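You operate a simulated robot arm through the tools that you are given. There is no shell and no other tool.

The job below is to be done with a simulated robot arm. You get a single attempt, and the scene is never put back.

TASK
Swing the hood over the mat and blow the green plate clean at 1 bar.
Fine: air pump on for it, off after; leave plate and pump knob there.
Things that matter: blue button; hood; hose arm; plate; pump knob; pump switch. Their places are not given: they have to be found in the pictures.

The check looks at the end state, three seconds after you hand in, the way a careful person would. Anything else that was tipped, shoved, dropped, spilled or broken makes it a failure.

THE ROBOT
A 7-joint arm with a two-finger parallel gripper, fixed in place. Base frame: the origin is at the foot of the arm, x ahead of it, y to its left, z up; the work surface is at about z = 86. Units: cm, rad, N and s.
With the tool pointing down near the work surface it reaches from about 30 to 70 cm from the base axis. Its first joint turns from -1.152 to 1.152 rad. Payload 1.57 kg.
The tool frame sits at the grasp point between the pads (the TCP): z along the fingers, y along the line on which they close. The tips reach 3 cm beyond it. The gripper opens to 11 cm. The fingers are 2.4 cm wide and 1.2 cm thick; the gripper's body (4.8 by 11.2 cm) begins 7.8 cm behind the TCP.
Orientation is that of the tool frame in the base frame, as a unit quaternion [w, x, y, z]. With the fingers straight down and closing along the base's y, the tool's x points along the base's -x, its y along +y and its z along -z.

THE INTERFACE
- The arm moves only by the tool servo_tool. Its argument "series" is a list of rows, each an object of numbers (a shift or turn left out is 0, a gripper value left out holds the last): "wx", "wy", "wz": the turn, a rotation vector about the tool's x, y, z in rad; "tx", "ty", "tz": the shift along the tool's x, y, z in cm; "grip": the gripper command, from -1 (fully open) to 1 (shut), values between in proportion. In form: [{"wx": .., "wy": .., "wz": .., "tx": .., "ty": .., "tz": .., "grip": ..}, ...]. A call has 1 to 20 rows; each row shifts and turns the commanded pose from where the row before left it, along the tool's axes as they then stand. Rows are played at 5 a second. More than 5 cm and 0.15 rad between two rows, or a gripper value outside its range, and nothing of the call is played. Where a pose cannot be reached the arm comes as near as it can. A force on the tool above 40 N (or 10 N above the force at the start of the call, whichever is more), or a blocked arm, ends the call early, and 0.2 s more pass. Each finger travels about 10.8 cm/s and halts on what it meets, pressing with about 23 N; the grip force reading is that of the motor and also rises with nothing between the fingers. The clock runs only during rows and for 0.2 s after the last one: add rows that do not move to give the fingers time. It gives the time, the measured TCP pose, the force on the tool (base axes), the opening and the grip force at its end, in the units of the frame above (readings bear some noise), with the torque about the TCP (base axes, N m) and any sound that the robot's microphone picked up.
- Cameras (640 x 400 px; columns grow to the right, rows downward): "scene" is fixed at [17.7, -41.12, 139.19]; the picture's right is [0.58, -0.81, 0.00], its down [-0.56, -0.41, -0.72] and it looks along [0.58, 0.42, -0.70] (base axes); focal length 214 px, centre (320, 200). "wrist" rides on the gripper at [7, 1.6, -14.1] in the tool frame; the picture's right is [-0.23, 0.97, 0.00], its down [-0.86, -0.20, -0.48] and it looks along [-0.47, -0.11, 0.88] (tool axes); focal length 222 px, centre (320, 200).
- get_image(camera): a new picture of that camera. It takes no simulated time.
- measure_at(camera, pixels): for up to 12 pixels [column, row] of the newest picture of that camera ("zoom" is the newest enlarged one), the place [x, y, z] in the base frame of the surface seen there, good to about 0.2 cm. It takes no simulated time.
- close_up(camera, box): a new picture of the part [left, top, right, bottom] of that camera's present view, enlarged. It takes no simulated time.
- finish_job(): hands the job in; it is judged then, once.

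Leave the gripper open and the arm clear of the work at the hand-in unless told otherwise.

The tools are called as name(argument=value, ...) on one line, values as JSON. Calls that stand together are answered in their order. servo_tool: Moves the arm, as the interface text tells. Its arguments: {"type":"object","properties":{"series":{"type":"array","items":{"type":"object","properties":{"wx":{"type":"number"},"wy":{"type":"number"},"wz":{"type":"number"},"tx":{"type":"number"},"ty":{"type":"number"},"tz":{"type":"number"},"grip":{"type":"number"}}}}},"required":["series"]} The other tools are called the same way: get_image (camera) takes a picture; measure_at (camera, pixels) gives the place of the surface under pixels of a picture; close_up (camera, box) takes an enlarged picture of a part of a camera's view; finish_job () hands the job in.

At the start:

```text
t: 0.0
tcp_pos: [33.31, -12.57, 131.0]
ee_rot: [0.0, 0.0, 1.0, 0.0]
wrist_force: [-1.2, -0.1, 0.2]
ft_torque: [0.01, -0.06, 0.0]
finger_gap: 11.0
grip_force: 0.1
```

scene: 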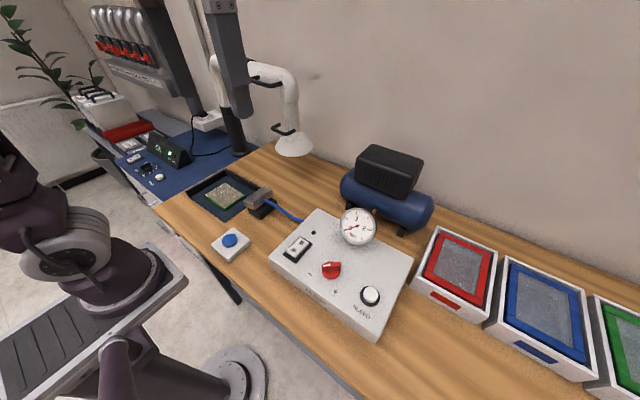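
wrist: 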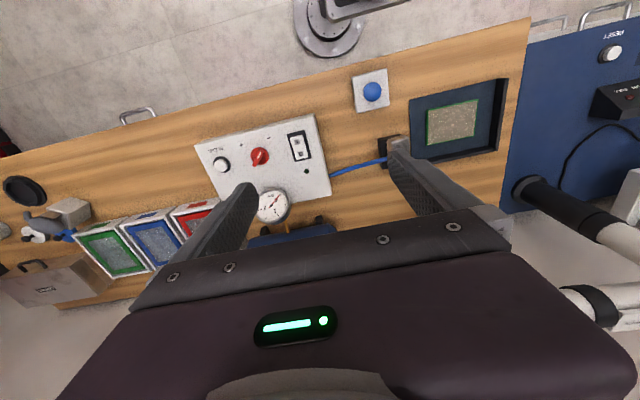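

I see a control box with a gauge, red knob, switch and a white knob, a blue button, a mat with a green plate, and a hood on a white hose arm. I'll enlarge these parts first.

close_up(camera="scene", box=[260, 190, 420, 350])

close_up(camera="scene", box=[180, 40, 340, 270])

close_up(camera="wrist", box=[180, 60, 520, 260])

```text
2.50 times, centred on (340, 270) of scene
```

zoom: 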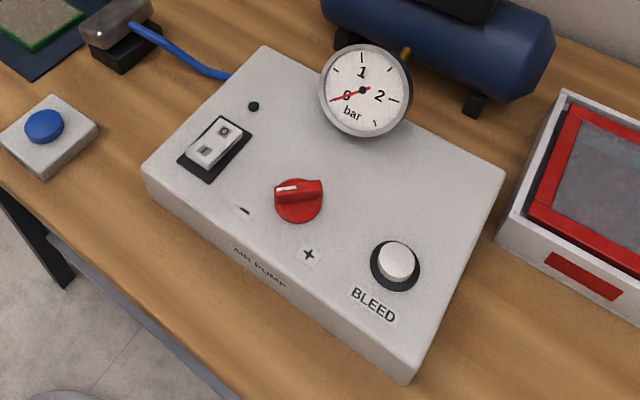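

```text
1.74 times, centred on (260, 155) of scene
```

zoom: 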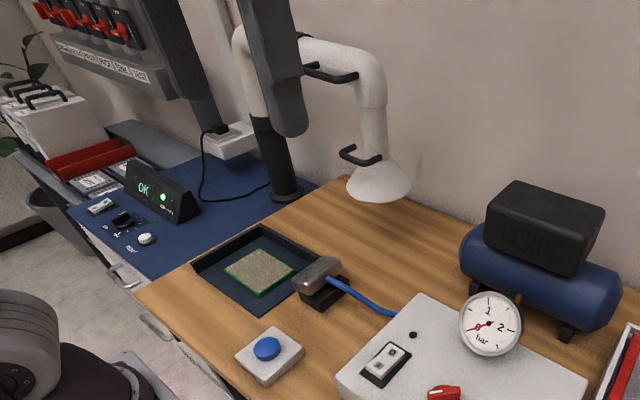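

```text
1.88 times, centred on (350, 160) of wrist
```

zoom: 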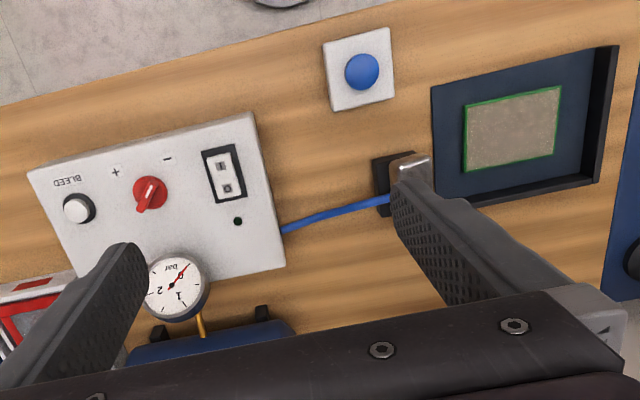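

Next, I measure the places of the main parts in the scene picture.

get_image(camera="scene")

measure_at(camera="scene", pixels=[[230, 239], [217, 245], [331, 269], [304, 242], [291, 253], [370, 294], [356, 227], [222, 197], [294, 145], [290, 90], [283, 128], [263, 68]])

close_up(camera="scene", box=[200, 0, 340, 170])

```text
taken
```

scene: 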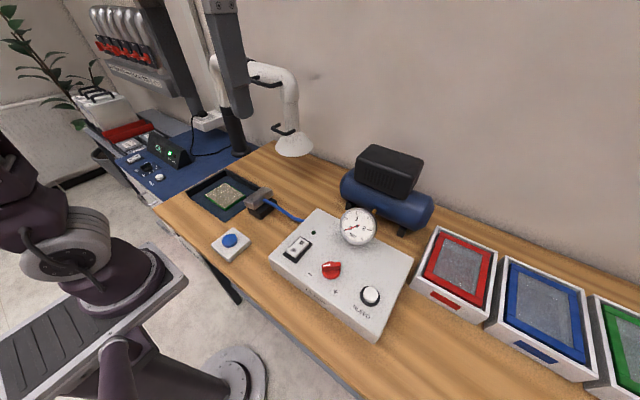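

```text
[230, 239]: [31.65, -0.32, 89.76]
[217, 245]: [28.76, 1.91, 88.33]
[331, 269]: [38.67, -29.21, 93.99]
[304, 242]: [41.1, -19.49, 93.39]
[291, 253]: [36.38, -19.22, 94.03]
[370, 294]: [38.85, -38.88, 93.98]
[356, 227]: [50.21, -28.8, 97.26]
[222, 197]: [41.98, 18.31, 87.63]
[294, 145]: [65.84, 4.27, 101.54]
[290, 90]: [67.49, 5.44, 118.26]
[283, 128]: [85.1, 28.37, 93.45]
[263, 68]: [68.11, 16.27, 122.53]
```

```text
2.35 times, centred on (270, 85) of scene
```

zoom: 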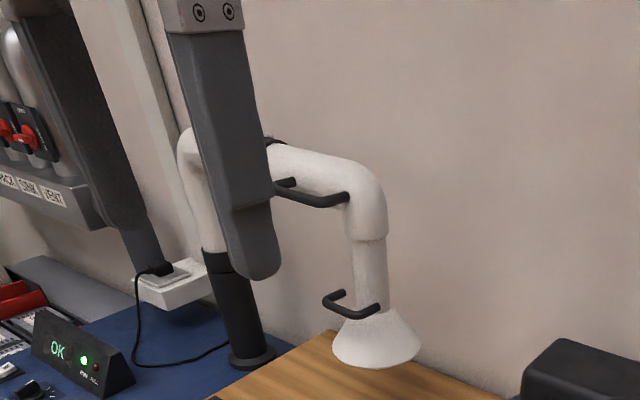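

Now I measure the hose arm: post, tube, handles and hood cone in the enlarged picture.

measure_at(camera="zoom", pixels=[[252, 355], [235, 300], [205, 210], [300, 165], [375, 190], [375, 270], [377, 345], [340, 200], [312, 200], [326, 300], [340, 293], [372, 310]])

measure_at(camera="scene", pixels=[[241, 150], [187, 197], [222, 221], [247, 196], [228, 172], [262, 205], [262, 193], [248, 191], [273, 190], [207, 194], [223, 208], [241, 196]])

```text
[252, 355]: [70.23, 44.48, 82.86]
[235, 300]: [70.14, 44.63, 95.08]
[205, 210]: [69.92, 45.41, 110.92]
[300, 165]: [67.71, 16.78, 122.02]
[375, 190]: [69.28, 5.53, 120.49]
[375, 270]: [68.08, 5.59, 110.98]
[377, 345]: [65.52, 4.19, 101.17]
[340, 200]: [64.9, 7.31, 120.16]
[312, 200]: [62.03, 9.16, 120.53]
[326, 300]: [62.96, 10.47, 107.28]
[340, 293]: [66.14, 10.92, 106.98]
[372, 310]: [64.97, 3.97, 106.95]
```

```text
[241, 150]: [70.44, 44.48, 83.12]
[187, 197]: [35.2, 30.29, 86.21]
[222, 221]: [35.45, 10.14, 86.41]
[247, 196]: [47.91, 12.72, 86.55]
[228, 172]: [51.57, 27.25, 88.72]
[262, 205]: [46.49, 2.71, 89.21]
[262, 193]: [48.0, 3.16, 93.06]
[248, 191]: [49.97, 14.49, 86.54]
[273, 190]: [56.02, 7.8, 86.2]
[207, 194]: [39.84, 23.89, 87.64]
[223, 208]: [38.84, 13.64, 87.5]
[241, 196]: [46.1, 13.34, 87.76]
```

The post is near (72, 45), and the hood, at radius about 40, will swing over the plate at about (42.5, 18.5). I enlarge the handles for more detail.

close_up(camera="scene", box=[255, 60, 319, 100])

close_up(camera="scene", box=[260, 112, 324, 162])

```text
10.00 times, centred on (287, 80) of scene
```

zoom: 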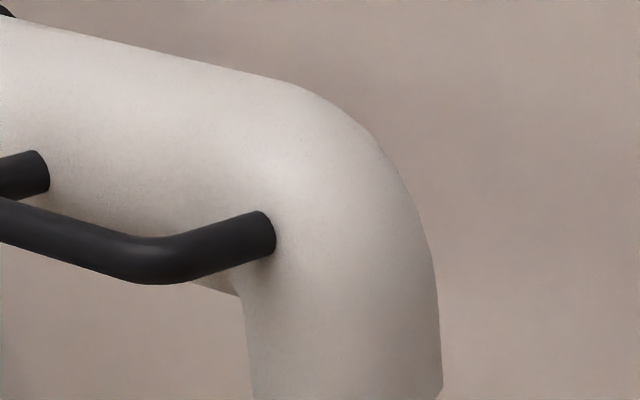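

```text
8.00 times, centred on (292, 137) of scene
```

zoom: 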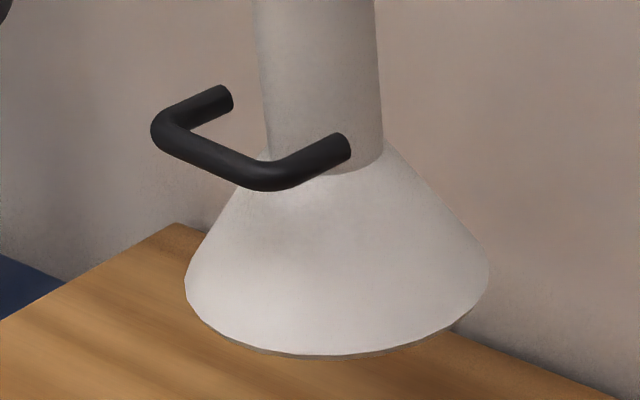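

measure_at(camera="zoom", pixels=[[345, 148], [300, 165], [262, 178], [210, 155], [170, 132], [190, 108], [225, 98], [320, 60], [190, 290], [480, 280], [300, 350]])

close_up(camera="scene", box=[235, 55, 307, 100])

```text
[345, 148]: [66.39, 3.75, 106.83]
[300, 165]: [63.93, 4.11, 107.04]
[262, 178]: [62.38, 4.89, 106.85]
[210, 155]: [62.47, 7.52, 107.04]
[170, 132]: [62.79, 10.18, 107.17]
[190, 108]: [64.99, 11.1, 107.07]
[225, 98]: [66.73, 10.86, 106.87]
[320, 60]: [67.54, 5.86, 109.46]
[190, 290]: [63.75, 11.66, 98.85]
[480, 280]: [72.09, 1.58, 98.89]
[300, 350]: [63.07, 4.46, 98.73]
```

```text
8.89 times, centred on (271, 78) of scene
```

zoom: 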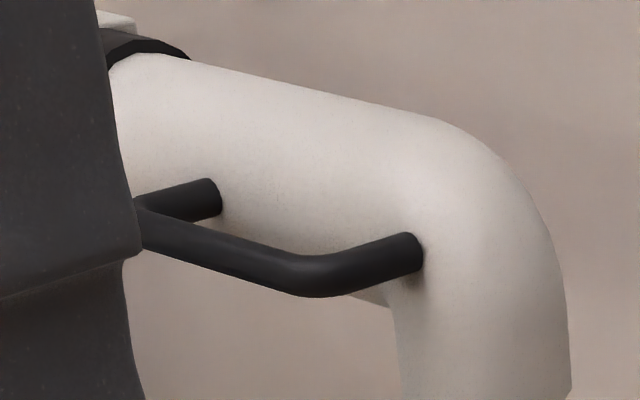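

measure_at(camera="zoom", pixels=[[415, 255], [360, 270], [310, 280], [270, 268], [220, 252], [160, 228], [190, 197], [215, 195], [380, 190], [300, 110], [260, 70], [300, 200]])

get_image(camera="wrist")

measure_at(camera="wrist", pixels=[[260, 156], [222, 164], [299, 139], [304, 152], [372, 91], [360, 100], [270, 206], [452, 124], [546, 195], [600, 290], [308, 175]])

```text
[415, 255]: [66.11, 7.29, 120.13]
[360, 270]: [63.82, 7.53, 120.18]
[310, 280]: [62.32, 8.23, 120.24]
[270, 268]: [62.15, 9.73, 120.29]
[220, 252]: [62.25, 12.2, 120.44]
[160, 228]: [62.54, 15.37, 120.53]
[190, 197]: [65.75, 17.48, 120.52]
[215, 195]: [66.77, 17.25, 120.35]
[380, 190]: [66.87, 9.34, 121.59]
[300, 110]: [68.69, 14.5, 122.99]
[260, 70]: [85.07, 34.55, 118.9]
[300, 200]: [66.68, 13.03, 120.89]
```

```text
taken
```

wrist: 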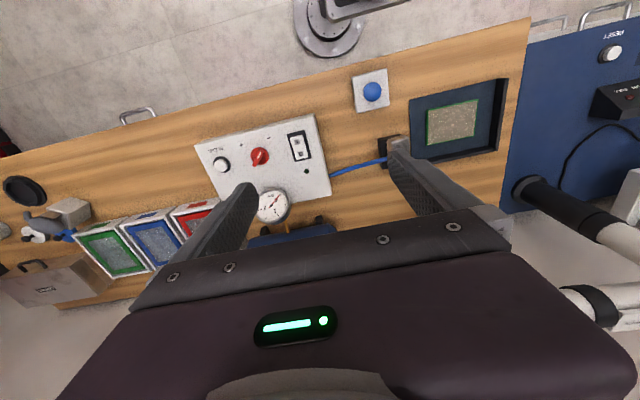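

```text
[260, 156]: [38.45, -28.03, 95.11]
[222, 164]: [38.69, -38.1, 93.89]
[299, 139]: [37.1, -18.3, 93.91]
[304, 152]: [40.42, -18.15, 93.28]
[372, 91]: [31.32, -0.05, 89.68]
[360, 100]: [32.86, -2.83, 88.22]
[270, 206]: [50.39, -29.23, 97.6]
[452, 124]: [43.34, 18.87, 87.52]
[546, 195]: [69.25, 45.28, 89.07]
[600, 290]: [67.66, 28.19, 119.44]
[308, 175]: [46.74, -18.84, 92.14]
```

The upper handle bar runs along y at x≈62.6, z≈120.3, from y 7.5 to 17.3, so I can grip it from above. I now measure the post edges to place the pivot axis.

close_up(camera="scene", box=[205, 90, 285, 170])

```text
5.00 times, centred on (245, 130) of scene
```

zoom: 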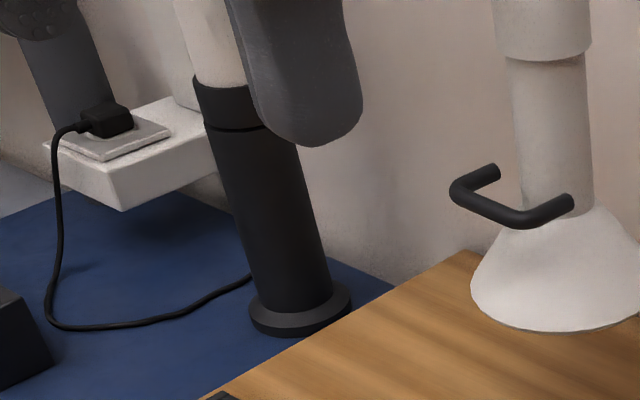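

measure_at(camera="zoom", pixels=[[233, 200], [308, 200], [270, 200], [255, 316], [349, 298], [305, 326], [515, 100], [590, 100], [552, 100], [270, 250], [228, 170], [300, 170]])

```text
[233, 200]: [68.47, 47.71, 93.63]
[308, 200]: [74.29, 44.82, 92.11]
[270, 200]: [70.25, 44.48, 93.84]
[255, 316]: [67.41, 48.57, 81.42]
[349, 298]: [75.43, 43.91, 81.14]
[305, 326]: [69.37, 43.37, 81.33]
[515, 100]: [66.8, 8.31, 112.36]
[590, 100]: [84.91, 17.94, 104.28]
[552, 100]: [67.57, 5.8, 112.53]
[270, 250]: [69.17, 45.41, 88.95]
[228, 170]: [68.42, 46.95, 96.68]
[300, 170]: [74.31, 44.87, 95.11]
```

The pivot is near (71.8, 47) and the hood radius is about 39.6, which matches the mat centre. I turn the tool a quarter so the fingers close along base x, raise it 6 cm and partly close the fingers.

servo_tool(series=[{"wz": -0.1428, "tz": -0.6, "grip": 0.4}, {"wz": -0.1428, "tz": -0.6}, {"wz": -0.1428, "tz": -0.6}, {"wz": -0.1428, "tz": -0.6}, {"wz": -0.1428, "tz": -0.6}, {"wz": -0.1428, "tz": -0.6}, {"wz": -0.1428, "tz": -0.6}, {"wz": -0.1428, "tz": -0.6}, {"wz": -0.1428, "tz": -0.6}, {"wz": -0.1428, "tz": -0.6}, {"wz": -0.1428}, {}])

get_image(camera="wrist")

get_image(camera="scene")

```text
t: 2.6
tcp_pos: [32.98, -12.49, 134.73]
ee_rot: [0.0, 0.708, -0.707, 0.0]
wrist_force: [-0.5, -0.8, 0.5]
ft_torque: [0.0, -0.01, 0.0]
finger_gap: 3.31
grip_force: 0.1
out of reach, approached as far as the arm can: row 7, 8, 9, 10
```

```text
taken
```

wrist: 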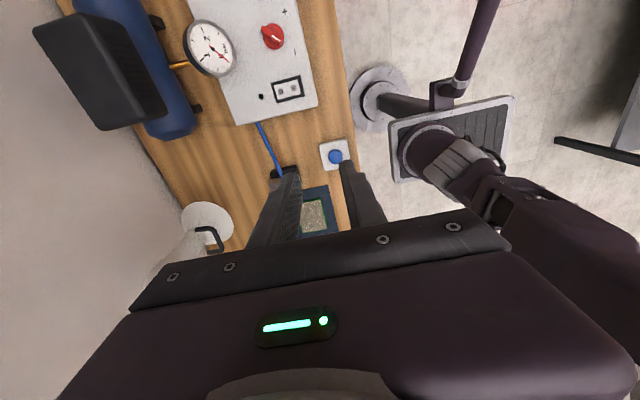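

```text
taken
```

scene: 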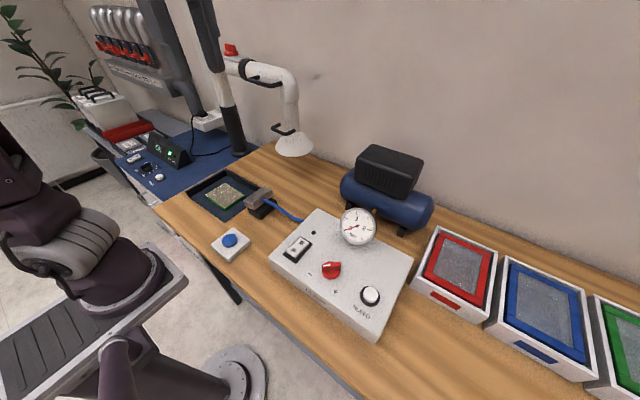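

Pointing down, the arm cannot reach the 120 cm handle (it stops near z 135 at x 33). So I will grip the vertical hood tube (axis about (69, 7.5), z≈112) with the tool horizontal and the fingers closing sideways. First I test that pose in the free air over the mat: turn 45°, shift there, then pitch up.

servo_tool(series=[{"wz": 0.1309, "grip": -1}, {"wz": 0.1309}, {"wz": 0.1309}, {"wz": 0.1309}, {"wz": 0.1309}, {"wz": 0.1309}, {"tx": -3.49, "ty": 1.06, "tz": 1.7}, {"tx": -3.49, "ty": 1.06, "tz": 1.7}, {"tx": -3.49, "ty": 1.06, "tz": 1.7}, {"tx": -3.49, "ty": 1.06, "tz": 1.7}, {"tx": -3.49, "ty": 1.06, "tz": 1.7}, {"tx": -3.49, "ty": 1.06, "tz": 1.7}, {"tx": -3.49, "ty": 1.06, "tz": 1.7}, {}])

measure_at(camera="scene", pixels=[[360, 150], [388, 150], [418, 165], [385, 190], [420, 210], [345, 190], [365, 160], [231, 48], [245, 68], [205, 120]])

```text
t: 5.6
tcp_pos: [45.04, 10.04, 122.73]
ee_rot: [0.0, -0.383, 0.924, 0.001]
wrist_force: [0.2, -0.2, 0.2]
ft_torque: [0.02, 0.04, 0.03]
finger_gap: 10.99
grip_force: 0.1
```

```text
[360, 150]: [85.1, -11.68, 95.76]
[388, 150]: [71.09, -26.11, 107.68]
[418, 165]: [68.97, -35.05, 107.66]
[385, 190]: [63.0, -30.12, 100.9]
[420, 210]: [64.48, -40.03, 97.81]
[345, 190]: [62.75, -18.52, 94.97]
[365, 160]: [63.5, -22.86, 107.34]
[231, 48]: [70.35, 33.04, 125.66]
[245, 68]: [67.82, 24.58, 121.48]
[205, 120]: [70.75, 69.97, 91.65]
```

The pose is as intended. Now I pitch the tool up to horizontal (wy -π/2) in free air and lower it to about z 112.

servo_tool(series=[{"wy": -0.1428}, {"wy": -0.1428}, {"wy": -0.1428}, {"wy": -0.1428}, {"wy": -0.1428}, {"wy": -0.1428}, {"wy": -0.1428}, {"wy": -0.1428}, {"wy": -0.1428}, {"wy": -0.1428}, {"wy": -0.1428}, {}])

get_image(camera="scene")

get_image(camera="wrist")

```text
t: 8.2
tcp_pos: [44.99, 10.02, 122.74]
ee_rot: [0.654, -0.27, 0.653, 0.271]
wrist_force: [0.3, -0.2, -0.9]
ft_torque: [0.01, -0.03, -0.02]
finger_gap: 10.97
grip_force: 0.0
```

```text
taken
```

scene: 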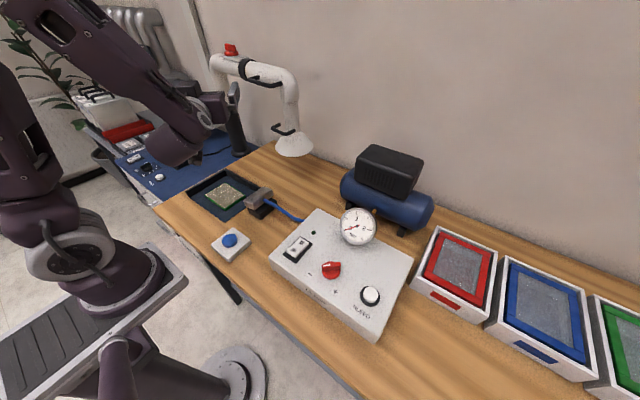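

```text
taken
```

wrist: 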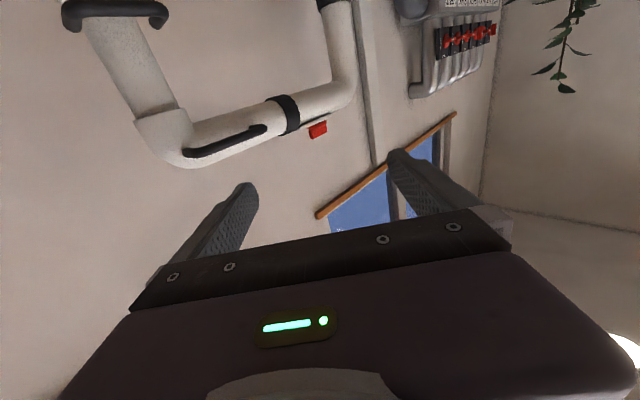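

The horizontal pose works. There's a red piece on the tube near the post (scene pixel (231,48)), so I look at it more closely.

close_up(camera="scene", box=[200, 35, 280, 85])

close_up(camera="wrist", box=[220, 70, 380, 170])

```text
8.00 times, centred on (240, 60) of scene
```

zoom: 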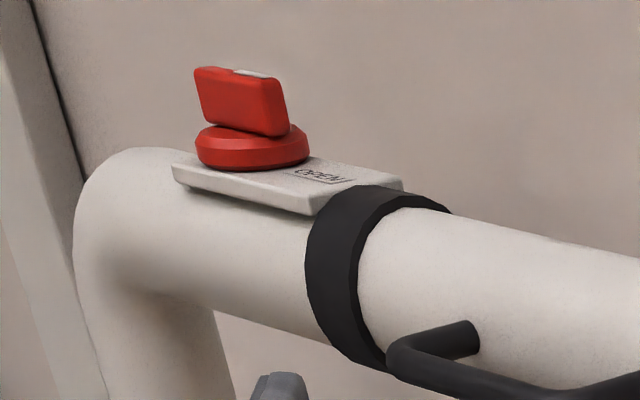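

```text
4.00 times, centred on (300, 120) of wrist
```

zoom: 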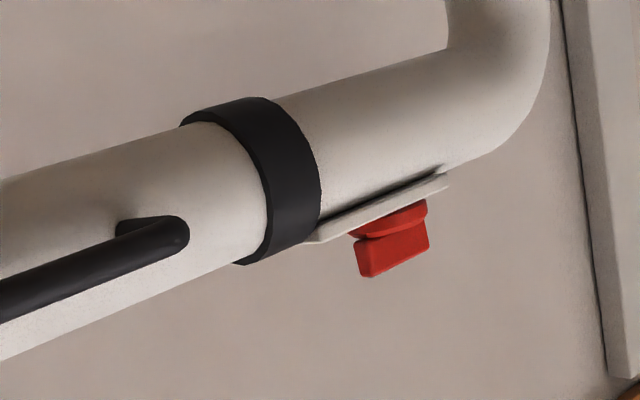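

That is a damper knob labelled OPEN; it isn't part of the job and I leave it alone. Next I go to a pre-grasp point at (57, -4.5, 112), then part-way toward the hood tube along the tool axis.

servo_tool(series=[{"tx": 1.78, "ty": -3.12, "tz": -0.3}, {"tx": 1.78, "ty": -3.12, "tz": -0.3}, {"tx": 1.78, "ty": -3.12, "tz": -0.3}, {"tx": 1.78, "ty": -3.12, "tz": -0.3}, {"tx": 1.78, "ty": -3.12, "tz": -0.3}, {"tx": 1.78, "ty": -3.12, "tz": -0.3}, {}, {"tz": 2}, {"tz": 2}, {"tz": 2}, {"tz": 2}, {}])

get_image(camera="scene")

get_image(camera="wrist")

```text
t: 10.8
tcp_pos: [62.67, 1.19, 112.07]
ee_rot: [0.653, -0.27, 0.654, 0.27]
wrist_force: [-0.3, -0.2, 0.9]
ft_torque: [0.03, 0.01, 0.0]
finger_gap: 11.01
grip_force: 0.1
```

```text
taken
```

scene: 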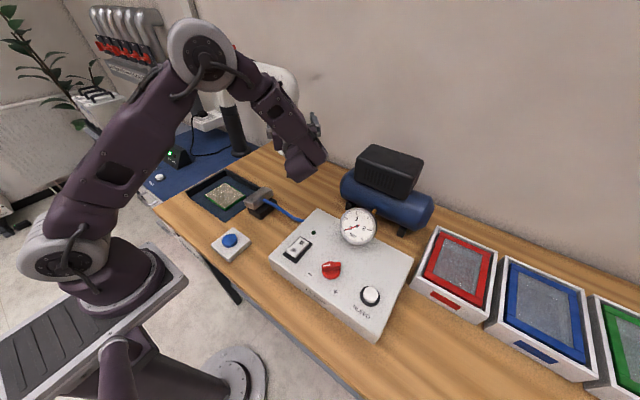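

```text
taken
```

wrist: 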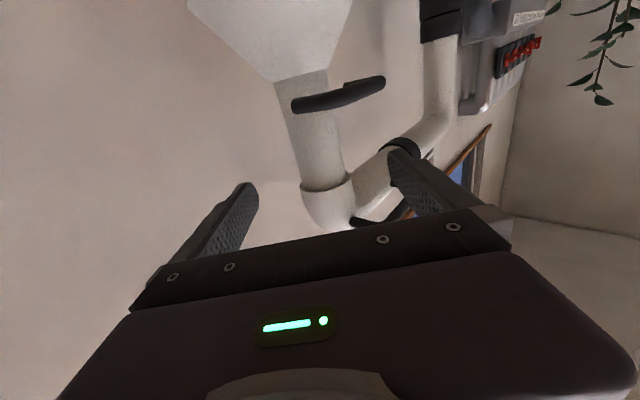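

The tube is between the fingers in the wrist view. I measure its edges to check the centring.

measure_at(camera="wrist", pixels=[[288, 135], [303, 140], [315, 135], [325, 130], [333, 125], [297, 165], [320, 160], [338, 155], [327, 190], [380, 185], [355, 222]])

```text
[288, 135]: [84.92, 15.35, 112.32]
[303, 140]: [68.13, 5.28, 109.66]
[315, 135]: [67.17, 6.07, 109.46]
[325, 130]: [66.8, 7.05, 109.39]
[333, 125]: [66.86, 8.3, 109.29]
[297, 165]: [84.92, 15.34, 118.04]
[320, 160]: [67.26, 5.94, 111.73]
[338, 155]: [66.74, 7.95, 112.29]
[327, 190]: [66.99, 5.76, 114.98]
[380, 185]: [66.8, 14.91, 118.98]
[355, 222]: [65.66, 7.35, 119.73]
```

The tube axis is at about (69.2, 7.6) with radius 2.5. I move forward 9.1 cm so the pads straddle it and close.

servo_tool(series=[{"tx": 0.25, "tz": 1.9}, {"tx": 0.25, "tz": 1.9}, {"tz": 1.9}, {"tz": 1.9}, {"tz": 1.5}, {}, {"grip": 0}, {}, {"grip": 0.3}, {"grip": 1}, {}, {}, {}])

get_image(camera="wrist")

```text
t: 13.6
tcp_pos: [69.05, 7.72, 111.58]
ee_rot: [0.653, -0.271, 0.653, 0.271]
wrist_force: [0.6, -0.5, 0.2]
ft_torque: [-0.02, 0.0, 0.0]
finger_gap: 0.01
grip_force: 21.5
```

```text
taken
```

wrist: 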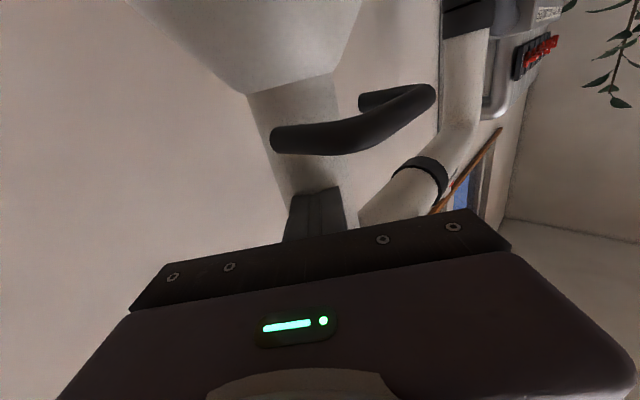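

The fingers shut fully: the tube is visual only and nothing holds there, so the handles are the real grips. I back out and go in front of the upper handle, then roll the tool 90° so the fingers close vertically on the bar.

servo_tool(series=[{"tz": -3}, {"tz": -3}, {"tz": -3}, {"tz": -3}, {"tz": -3}, {"tx": -2.83, "ty": 2.62, "tz": 0.59}, {"tx": -2.83, "ty": 2.62, "tz": 0.59}, {"tx": -2.83, "ty": 2.62, "tz": 0.59}, {"grip": 0.2}, {}])

servo_tool(series=[{"wz": 0.1428}, {"wz": 0.1428}, {"wz": 0.1428}, {"wz": 0.1428}, {"wz": 0.1428}, {"wz": 0.1428}, {"wz": 0.1428}, {"wz": 0.1428}, {"wz": 0.1428}, {"wz": 0.1428}, {"wz": 0.1428}, {}])

get_image(camera="wrist")

get_image(camera="scene")

```text
t: 15.8
tcp_pos: [54.23, 4.04, 120.05]
ee_rot: [0.653, -0.27, 0.653, 0.27]
wrist_force: [0.6, 0.3, 0.8]
ft_torque: [-0.01, 0.05, 0.02]
finger_gap: 4.39
grip_force: 0.0
```

```text
t: 18.4
tcp_pos: [54.13, 3.98, 119.98]
ee_rot: [0.27, 0.271, 0.653, 0.654]
wrist_force: [-0.8, -0.3, -0.4]
ft_torque: [-0.01, 0.02, 0.03]
finger_gap: 4.39
grip_force: 0.1
```

```text
taken
```

wrist: 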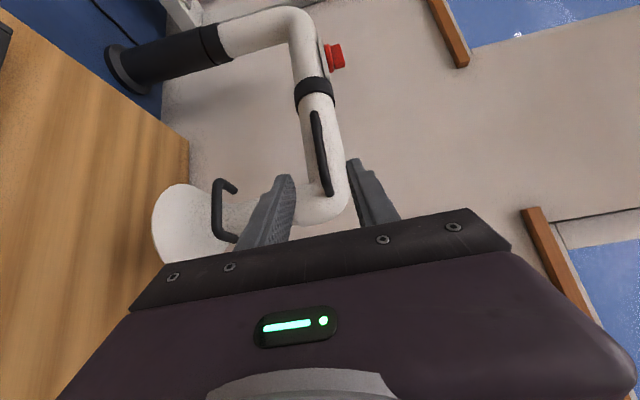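

```text
taken
```

scene: 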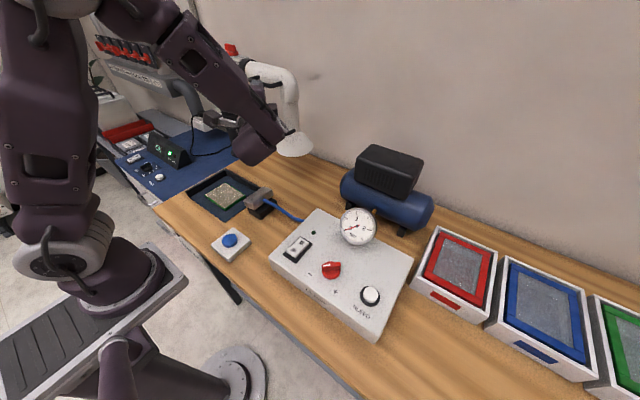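

The handle bar now appears between the fingers (wrist pixels (315,115) to (328,190)). I measure it again from here.

measure_at(camera="wrist", pixels=[[316, 120], [317, 130], [319, 145], [321, 160], [323, 172], [326, 185], [314, 145], [324, 145]])

```text
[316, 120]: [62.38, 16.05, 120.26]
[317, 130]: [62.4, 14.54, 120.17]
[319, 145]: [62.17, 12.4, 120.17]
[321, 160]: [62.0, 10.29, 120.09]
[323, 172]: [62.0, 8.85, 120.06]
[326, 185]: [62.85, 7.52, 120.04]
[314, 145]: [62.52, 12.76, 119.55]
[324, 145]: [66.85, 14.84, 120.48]
```

The bar centre is about (62.7, 12.4, 120.15). I move forward 12 cm and close on it.

servo_tool(series=[{"tz": 2.5, "ty": 0.1}, {"tz": 2.5}, {"tz": 2.5}, {"tz": 2.5}, {"tz": 2.0}, {}, {"grip": 1}, {}, {}, {}])

get_image(camera="wrist")

```text
t: 20.6
tcp_pos: [62.62, 12.22, 120.04]
ee_rot: [0.269, 0.271, 0.655, 0.652]
wrist_force: [2.1, 5.2, -25.3]
ft_torque: [0.56, 0.03, -0.32]
finger_gap: 1.17
grip_force: 29.5
```

```text
taken
```

wrist: 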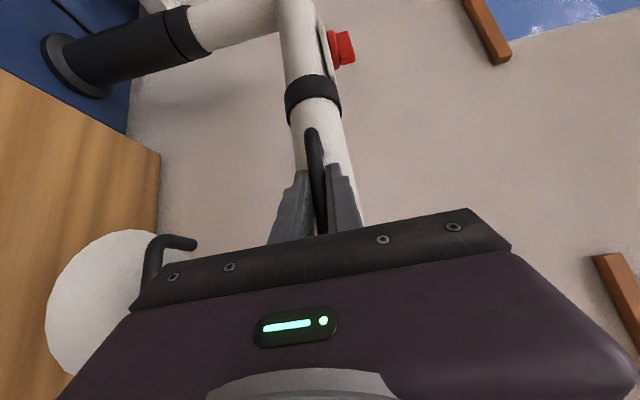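

The bar is gripped (gap 1.17). It pushes the tool down with 25 N, so I lower it slightly to relax.

servo_tool(series=[{"ty": -0.1}, {}])

```text
t: 21.2
tcp_pos: [62.67, 12.29, 120.08]
ee_rot: [0.271, 0.271, 0.654, 0.652]
wrist_force: [-1.4, 1.2, -24.3]
ft_torque: [0.29, -0.04, 0.57]
finger_gap: 1.18
grip_force: 29.0
```

servo_tool(series=[{"ty": 0.15}, {}, {}])

close_up(camera="wrist", box=[250, 110, 390, 250])

```text
t: 22.0
tcp_pos: [62.67, 12.23, 120.03]
ee_rot: [0.27, 0.272, 0.655, 0.651]
wrist_force: [-3.3, 0.6, -38.4]
ft_torque: [0.74, -0.05, 0.89]
finger_gap: 1.18
grip_force: 29.7
```

```text
2.86 times, centred on (320, 180) of wrist
```

zoom: 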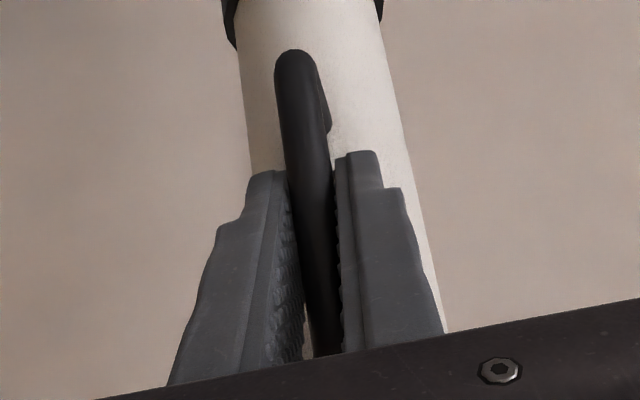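

Raising it made the force worse (-38 N), so I lower by 0.35 cm.

servo_tool(series=[{"ty": -0.2}, {"ty": -0.15}, {}, {}])

```text
t: 23.0
tcp_pos: [62.72, 12.24, 120.13]
ee_rot: [0.272, 0.27, 0.652, 0.654]
wrist_force: [3.3, -0.3, -1.9]
ft_torque: [-0.37, -0.02, -0.72]
finger_gap: 1.21
grip_force: 28.9
```

The force is balanced now. I start the swing clockwise about the pivot (71.8, 47), pulling back and left with a matching turn, and check the forces after a few rows.

servo_tool(series=[{"tx": 0.595, "tz": -0.34, "wy": -0.019}, {"tx": 0.595, "tz": -0.34, "wy": -0.019}, {"tx": 0.595, "tz": -0.34, "wy": -0.019}, {"tx": 0.595, "tz": -0.34, "wy": -0.019}, {"tx": 0.595, "tz": -0.34, "wy": -0.019}, {"tx": 0.595, "tz": -0.34, "wy": -0.019}, {}])

get_image(camera="scene")

get_image(camera="wrist")

```text
t: 24.6
tcp_pos: [58.75, 13.58, 120.0]
ee_rot: [0.308, 0.307, 0.636, 0.638]
wrist_force: [0.8, -1.5, 23.9]
ft_torque: [-0.31, 0.03, -0.3]
finger_gap: 1.16
grip_force: 29.2
```

```text
taken
```

scene: 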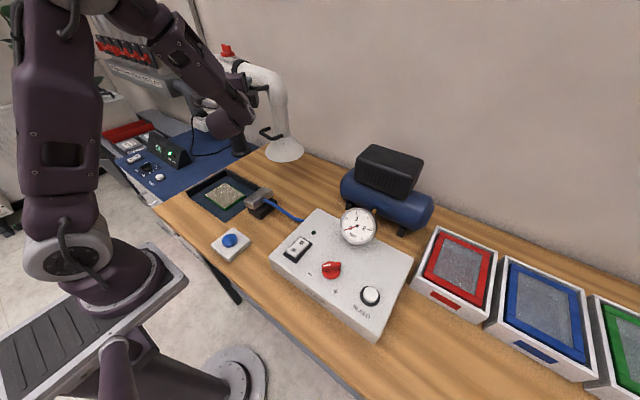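

```text
taken
```

wrist: 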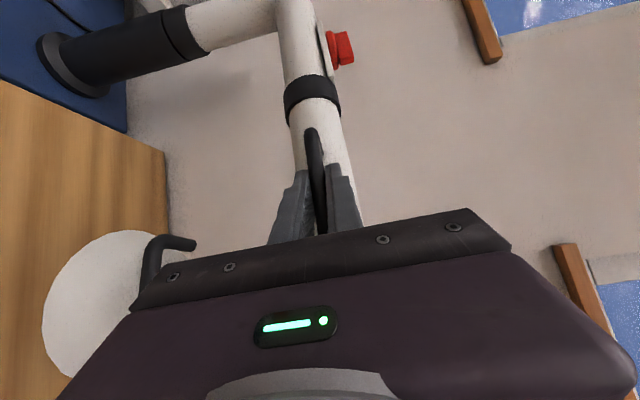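

The hood swings with the arm. The vertical force is +24 N, so I raise by 0.2 cm and continue the swing.

servo_tool(series=[{"ty": 0.2}, {"tx": 0.595, "tz": -0.34, "wy": -0.019}, {"tx": 0.595, "tz": -0.34, "wy": -0.019}, {"tx": 0.595, "tz": -0.34, "wy": -0.019}, {"tx": 0.595, "tz": -0.34, "wy": -0.019}, {"tx": 0.595, "tz": -0.34, "wy": -0.019}, {"tx": 0.595, "tz": -0.34, "wy": -0.019}, {"tx": 0.595, "tz": -0.34, "wy": -0.019}, {"tx": 0.595, "tz": -0.34, "wy": -0.019}, {}])

```text
t: 26.8
tcp_pos: [53.78, 15.91, 119.91]
ee_rot: [0.355, 0.355, 0.612, 0.611]
wrist_force: [3.5, 3.1, 0.9]
ft_torque: [0.17, -0.09, -0.75]
finger_gap: 1.18
grip_force: 29.4
```

The forces are low. I continue the swing.

servo_tool(series=[{"tx": 0.595, "tz": -0.34, "wy": -0.019}, {"tx": 0.595, "tz": -0.34, "wy": -0.019}, {"tx": 0.595, "tz": -0.34, "wy": -0.019}, {"tx": 0.595, "tz": -0.34, "wy": -0.019}, {"tx": 0.595, "tz": -0.34, "wy": -0.019}, {"tx": 0.595, "tz": -0.34, "wy": -0.019}, {"tx": 0.595, "tz": -0.34, "wy": -0.019}, {"tx": 0.595, "tz": -0.34, "wy": -0.019}, {"tx": 0.595, "tz": -0.34, "wy": -0.019}, {"tx": 0.595, "tz": -0.34, "wy": -0.019}, {}])

get_image(camera="scene")

```text
t: 27.8
tcp_pos: [52.19, 17.03, 120.04]
ee_rot: [0.373, 0.374, 0.598, 0.603]
wrist_force: [-9.2, -9.8, 6.2]
ft_torque: [-0.81, 0.35, 0.72]
finger_gap: 1.22
grip_force: 29.1
out of reach, approached as far as the arm can: row 4
stopped in row 4: the force on the tool passed its limit at 50 N (the readings are from after the stop); the commanded pose is now the measured one
```

```text
taken
```

scene: 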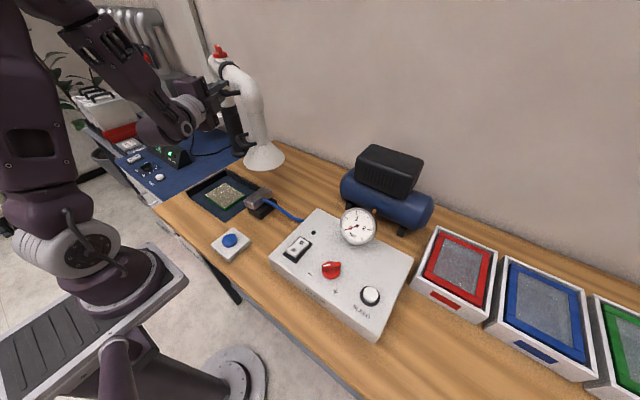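

The arm hits a reach limit at this wrist shape with the hood about a third of the way. I will release the bar, back off and turn the tool down, then grip the handle from above, since it is now closer to the base.

servo_tool(series=[{"grip": 0.2}, {}, {"tz": -3}, {"tz": -3}, {"tz": -3}, {"tz": -3}, {}])

get_image(camera="wrist")

get_image(camera="scene")

```text
t: 29.4
tcp_pos: [52.25, 17.0, 119.95]
ee_rot: [0.372, 0.374, 0.598, 0.603]
wrist_force: [0.2, -0.8, -0.6]
ft_torque: [0.0, -0.02, 0.03]
finger_gap: 4.42
grip_force: 0.1
out of reach, approached as far as the arm can: row 3, 4, 5, 6
```

```text
taken
```

wrist: 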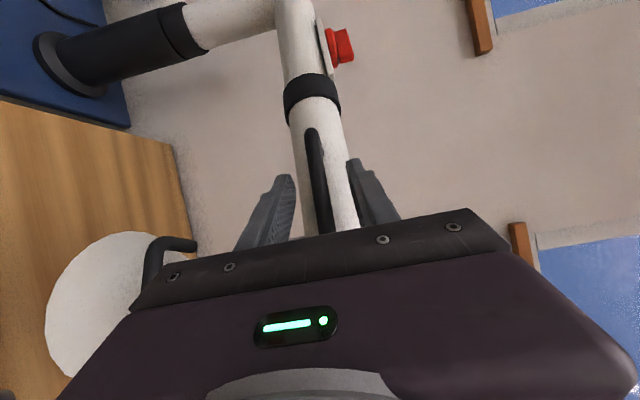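

```text
taken
```

scene: 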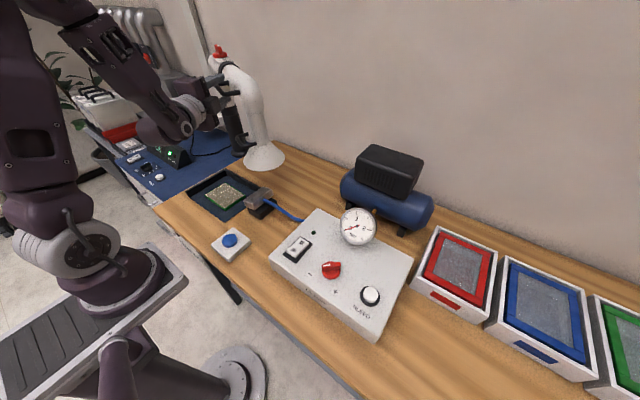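

Backing straight off is also out of reach here. I turn the yaw back (+) while the bar is loose between the fingers, then withdraw.

servo_tool(series=[{"wy": 0.06}, {"wy": 0.06}, {"wy": 0.06}, {"wy": 0.06}, {"wy": 0.06}, {"tz": -2}, {"tz": -2}, {"tz": -2}, {}])

```text
t: 31.4
tcp_pos: [47.88, 12.82, 119.9]
ee_rot: [0.278, 0.28, 0.647, 0.653]
wrist_force: [-0.6, 1.2, -0.6]
ft_torque: [0.01, 0.0, 0.02]
finger_gap: 4.4
grip_force: 0.0
```

Withdrawal works now. I back off further and test pitching the tool down.

servo_tool(series=[{"tz": -2}, {"tz": -2}, {"tz": -2}, {"wx": 0.1428}, {"wx": 0.1428}, {"wx": 0.1428}, {"wx": 0.1428}, {"wx": 0.1428}, {"wx": 0.1428}, {"wx": 0.1428}, {"wx": 0.1428}, {"wx": 0.1428}, {"wx": 0.1428}, {"wx": 0.1428}, {}])

get_image(camera="scene")

```text
t: 34.6
tcp_pos: [44.22, 9.32, 119.96]
ee_rot: [-0.001, 0.395, 0.919, 0.003]
wrist_force: [0.2, -0.1, 0.0]
ft_torque: [0.03, -0.04, 0.0]
finger_gap: 4.38
grip_force: 0.1
out of reach, approached as far as the arm can: row 3
```

```text
taken
```

scene: 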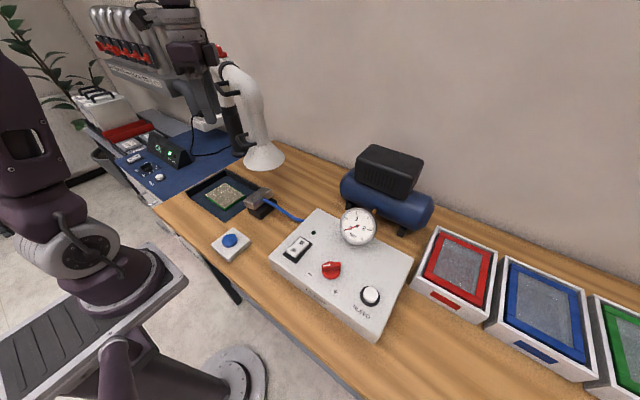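

The tool is pointing down now. I rotate it about the vertical so the closing axis matches the bar's normal, and view the handle's present position.

servo_tool(series=[{"wz": -0.138}, {"wz": -0.138}, {"wz": -0.138}, {"wz": -0.138}, {"wz": -0.138}, {"wz": -0.138}, {"wz": -0.138}, {"wz": -0.138}, {"wz": -0.138}, {"wz": -0.138}, {"wz": -0.138}, {"wz": -0.138}, {"wz": -0.138}, {"wz": -0.138}, {"wz": -0.138}, {}])

close_up(camera="scene", box=[200, 40, 296, 180])

get_image(camera="wrist")

```text
t: 38.0
tcp_pos: [44.3, 9.36, 119.96]
ee_rot: [0.003, -0.589, 0.808, 0.003]
wrist_force: [0.3, 0.0, -0.9]
ft_torque: [-0.03, -0.01, -0.03]
finger_gap: 4.38
grip_force: 0.0
```

```text
2.86 times, centred on (248, 110) of scene
```

zoom: 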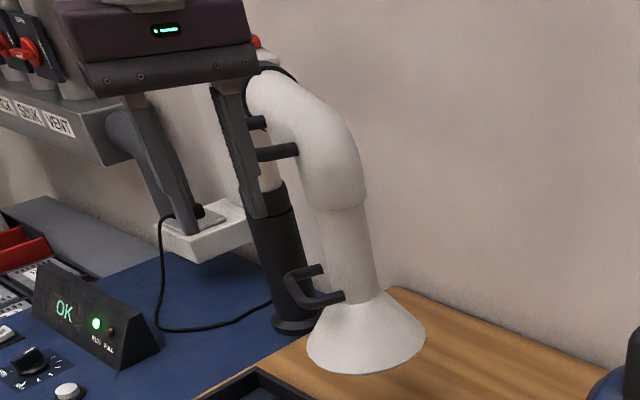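

```text
taken
```

wrist: 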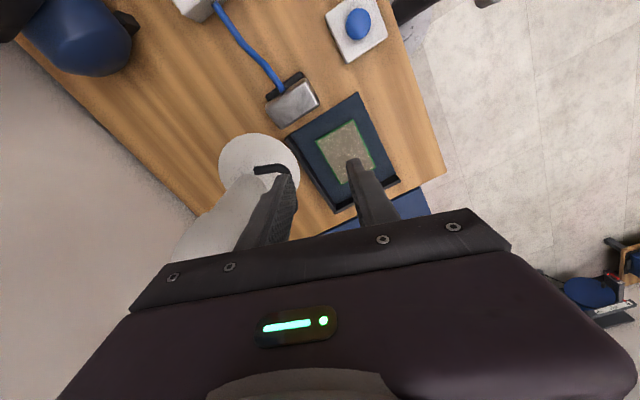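

measure_at(camera="zoom", pixels=[[270, 154], [290, 151], [262, 121], [290, 275], [305, 300], [335, 300], [315, 271], [310, 350], [422, 345], [360, 373], [340, 250]])

measure_at(camera="wrist", pixels=[[262, 170], [275, 168], [288, 172], [222, 165], [298, 165], [250, 134], [355, 130]])

```text
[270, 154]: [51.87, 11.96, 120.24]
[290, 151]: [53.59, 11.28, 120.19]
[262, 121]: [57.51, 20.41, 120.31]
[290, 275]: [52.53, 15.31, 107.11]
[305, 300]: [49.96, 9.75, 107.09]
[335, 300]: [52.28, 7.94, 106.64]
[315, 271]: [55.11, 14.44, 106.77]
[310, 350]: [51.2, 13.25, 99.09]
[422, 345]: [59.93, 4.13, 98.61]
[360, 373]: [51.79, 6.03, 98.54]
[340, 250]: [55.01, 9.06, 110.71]
```

```text
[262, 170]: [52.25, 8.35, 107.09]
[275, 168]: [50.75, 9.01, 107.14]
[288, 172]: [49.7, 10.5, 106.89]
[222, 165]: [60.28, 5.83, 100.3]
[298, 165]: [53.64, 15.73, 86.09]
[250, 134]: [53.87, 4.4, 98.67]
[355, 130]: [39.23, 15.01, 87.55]
```

I now know the bar centre is near (52.2, 17.05, 120.1) with its normal at about -22°. I rise 5 cm, trim the yaw, and move above the bar to see whether that's in reach.

servo_tool(series=[{"tz": -1.25, "wz": 0.035}, {"tz": -1.25, "wz": 0.035}, {"tz": -1.25}, {"tz": -1.25}, {}])

```text
t: 39.2
tcp_pos: [44.33, 9.36, 124.96]
ee_rot: [0.003, -0.559, 0.829, 0.001]
wrist_force: [-0.5, 0.5, -0.3]
ft_torque: [0.02, 0.01, -0.01]
finger_gap: 4.39
grip_force: 0.0
```

servo_tool(series=[{"tx": -2.016, "ty": -0.882}, {"tx": -2.016, "ty": -0.882}, {}])

```text
t: 40.0
tcp_pos: [47.42, 12.49, 124.95]
ee_rot: [0.003, -0.56, 0.829, 0.002]
wrist_force: [0.5, -0.1, -0.4]
ft_torque: [-0.01, 0.0, 0.01]
finger_gap: 4.35
grip_force: 0.1
```

servo_tool(series=[{"tx": -2.016, "ty": -0.882}, {}])

```text
t: 40.6
tcp_pos: [49.11, 13.98, 124.78]
ee_rot: [0.002, -0.56, 0.828, 0.002]
wrist_force: [-1.1, -1.2, -0.4]
ft_torque: [-0.02, 0.01, 0.0]
finger_gap: 4.4
grip_force: 0.0
```

servo_tool(series=[{"tx": -1.5, "ty": -0.65}, {}])

```text
t: 41.2
tcp_pos: [50.2, 15.13, 124.77]
ee_rot: [0.003, -0.56, 0.829, 0.002]
wrist_force: [-0.1, 0.0, -0.4]
ft_torque: [-0.03, -0.01, -0.03]
finger_gap: 4.38
grip_force: 0.0
```

Still in reach. I make the last step to above the bar and look.

servo_tool(series=[{"tx": -1.3, "ty": -0.6}, {"tx": -1.25, "ty": -0.55}, {}])

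get_image(camera="wrist")

close_up(camera="scene", box=[180, 20, 308, 100])

```text
t: 42.0
tcp_pos: [52.17, 17.04, 124.82]
ee_rot: [0.003, -0.56, 0.828, 0.001]
wrist_force: [0.5, 0.1, 0.2]
ft_torque: [0.02, -0.01, 0.01]
finger_gap: 4.38
grip_force: 0.1
```

```text
taken
```

wrist: 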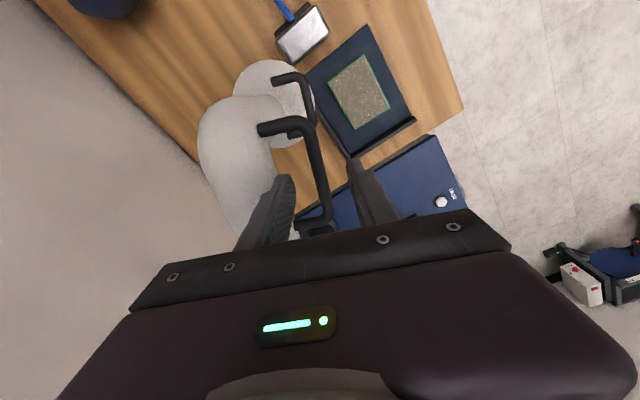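

```text
5.00 times, centred on (244, 60) of scene
```

zoom: 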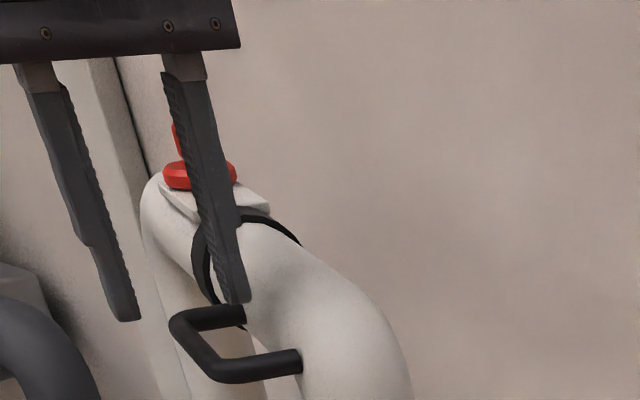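

The arm reaches over the bar. I measure the bar's position from the wrist view to align before lowering.

measure_at(camera="wrist", pixels=[[310, 140], [315, 155], [320, 170], [323, 185], [325, 200], [270, 128], [290, 122], [315, 226]])

```text
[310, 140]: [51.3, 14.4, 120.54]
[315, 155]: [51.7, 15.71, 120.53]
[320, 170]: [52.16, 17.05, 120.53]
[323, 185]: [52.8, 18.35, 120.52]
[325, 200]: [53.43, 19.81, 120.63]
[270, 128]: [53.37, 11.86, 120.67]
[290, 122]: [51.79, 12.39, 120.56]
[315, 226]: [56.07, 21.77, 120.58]
```

The bar centre lies exactly under the TCP. I lower 4 cm and close.

servo_tool(series=[{"tz": 1}, {"tz": 1}, {"tz": 1}, {"tz": 1}, {}, {"grip": 1}, {}, {}, {}])

```text
t: 44.0
tcp_pos: [52.07, 17.14, 121.09]
ee_rot: [0.003, -0.56, 0.829, 0.003]
wrist_force: [3.0, 2.0, -3.4]
ft_torque: [0.51, -0.26, -0.46]
finger_gap: 1.18
grip_force: 29.1
```

The bar is gripped from above with low forces. I continue the swing clockwise about the pivot, first 8 rows.

servo_tool(series=[{"tx": -0.148, "ty": 0.7, "wz": 0.02}, {"tx": -0.148, "ty": 0.7, "wz": 0.02}, {"tx": -0.148, "ty": 0.7, "wz": 0.02}, {"tx": -0.148, "ty": 0.7, "wz": 0.02}, {"tx": -0.148, "ty": 0.7, "wz": 0.02}, {"tx": -0.148, "ty": 0.7, "wz": 0.02}, {"tx": -0.148, "ty": 0.7, "wz": 0.02}, {"tx": -0.148, "ty": 0.7, "wz": 0.02}, {}])

```text
t: 46.0
tcp_pos: [47.68, 20.64, 121.11]
ee_rot: [0.002, -0.491, 0.871, 0.002]
wrist_force: [-6.6, -10.5, -15.4]
ft_torque: [0.11, -0.06, -0.17]
finger_gap: 1.18
grip_force: 28.6
```

Small forces have built up (12 N radial, -15 N vertical). I trim by 0.1 cm and continue.

servo_tool(series=[{"tx": 0.1, "tz": 0.1}, {"tx": -0.135, "ty": 0.7, "wz": 0.02}, {"tx": -0.135, "ty": 0.7, "wz": 0.02}, {"tx": -0.135, "ty": 0.7, "wz": 0.02}, {"tx": -0.135, "ty": 0.7, "wz": 0.02}, {"tx": -0.135, "ty": 0.7, "wz": 0.02}, {"tx": -0.135, "ty": 0.7, "wz": 0.02}, {"tx": -0.135, "ty": 0.7, "wz": 0.02}, {"tx": -0.135, "ty": 0.7, "wz": 0.02}, {}])

get_image(camera="scene")

get_image(camera="wrist")

```text
t: 48.2
tcp_pos: [43.66, 24.71, 121.08]
ee_rot: [0.003, -0.42, 0.907, 0.003]
wrist_force: [9.2, 4.0, 21.2]
ft_torque: [0.07, -0.13, -0.11]
finger_gap: 1.19
grip_force: 29.4
```

```text
taken
```

scene: 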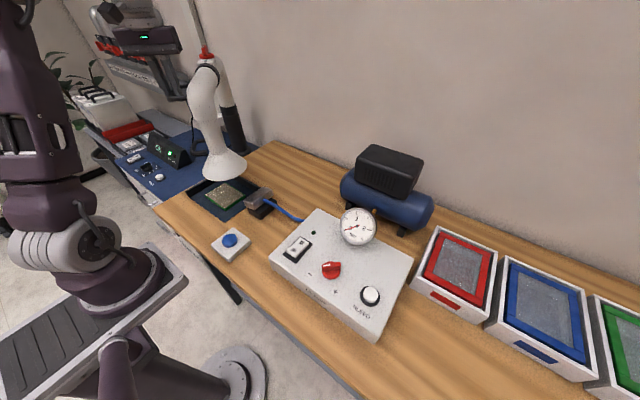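

```text
taken
```

wrist: 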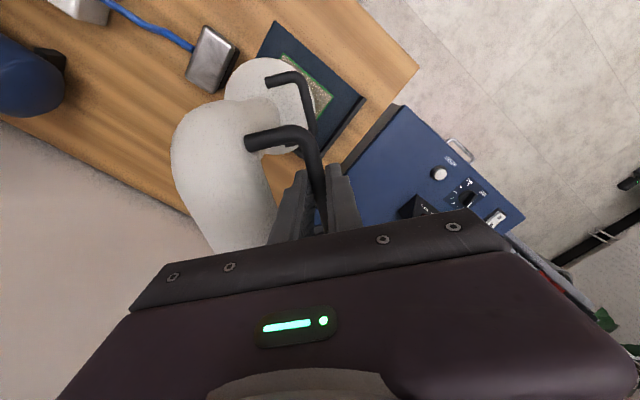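

The hood is almost over the mat. I measure hood rim and mat corners to find how much remains.

measure_at(camera="scene", pixels=[[205, 176], [245, 166], [222, 182], [212, 181], [236, 178], [187, 197], [222, 221], [246, 203], [205, 190], [222, 207], [242, 196]])

measure_at(camera="wrist", pixels=[[276, 24], [363, 98], [240, 68], [228, 80], [326, 90], [315, 160], [285, 58], [332, 94]])

```text
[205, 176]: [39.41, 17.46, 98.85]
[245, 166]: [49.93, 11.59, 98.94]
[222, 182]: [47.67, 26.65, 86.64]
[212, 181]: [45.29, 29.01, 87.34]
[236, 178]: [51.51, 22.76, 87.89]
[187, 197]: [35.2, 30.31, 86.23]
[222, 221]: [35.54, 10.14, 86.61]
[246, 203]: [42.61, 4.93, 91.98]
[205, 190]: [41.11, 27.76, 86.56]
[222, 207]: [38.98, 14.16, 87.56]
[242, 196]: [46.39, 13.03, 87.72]
```

```text
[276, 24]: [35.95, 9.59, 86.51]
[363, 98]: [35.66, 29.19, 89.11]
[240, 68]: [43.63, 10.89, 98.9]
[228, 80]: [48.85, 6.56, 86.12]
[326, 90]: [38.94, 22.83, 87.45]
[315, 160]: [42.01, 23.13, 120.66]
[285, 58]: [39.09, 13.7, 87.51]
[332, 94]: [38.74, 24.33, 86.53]
```

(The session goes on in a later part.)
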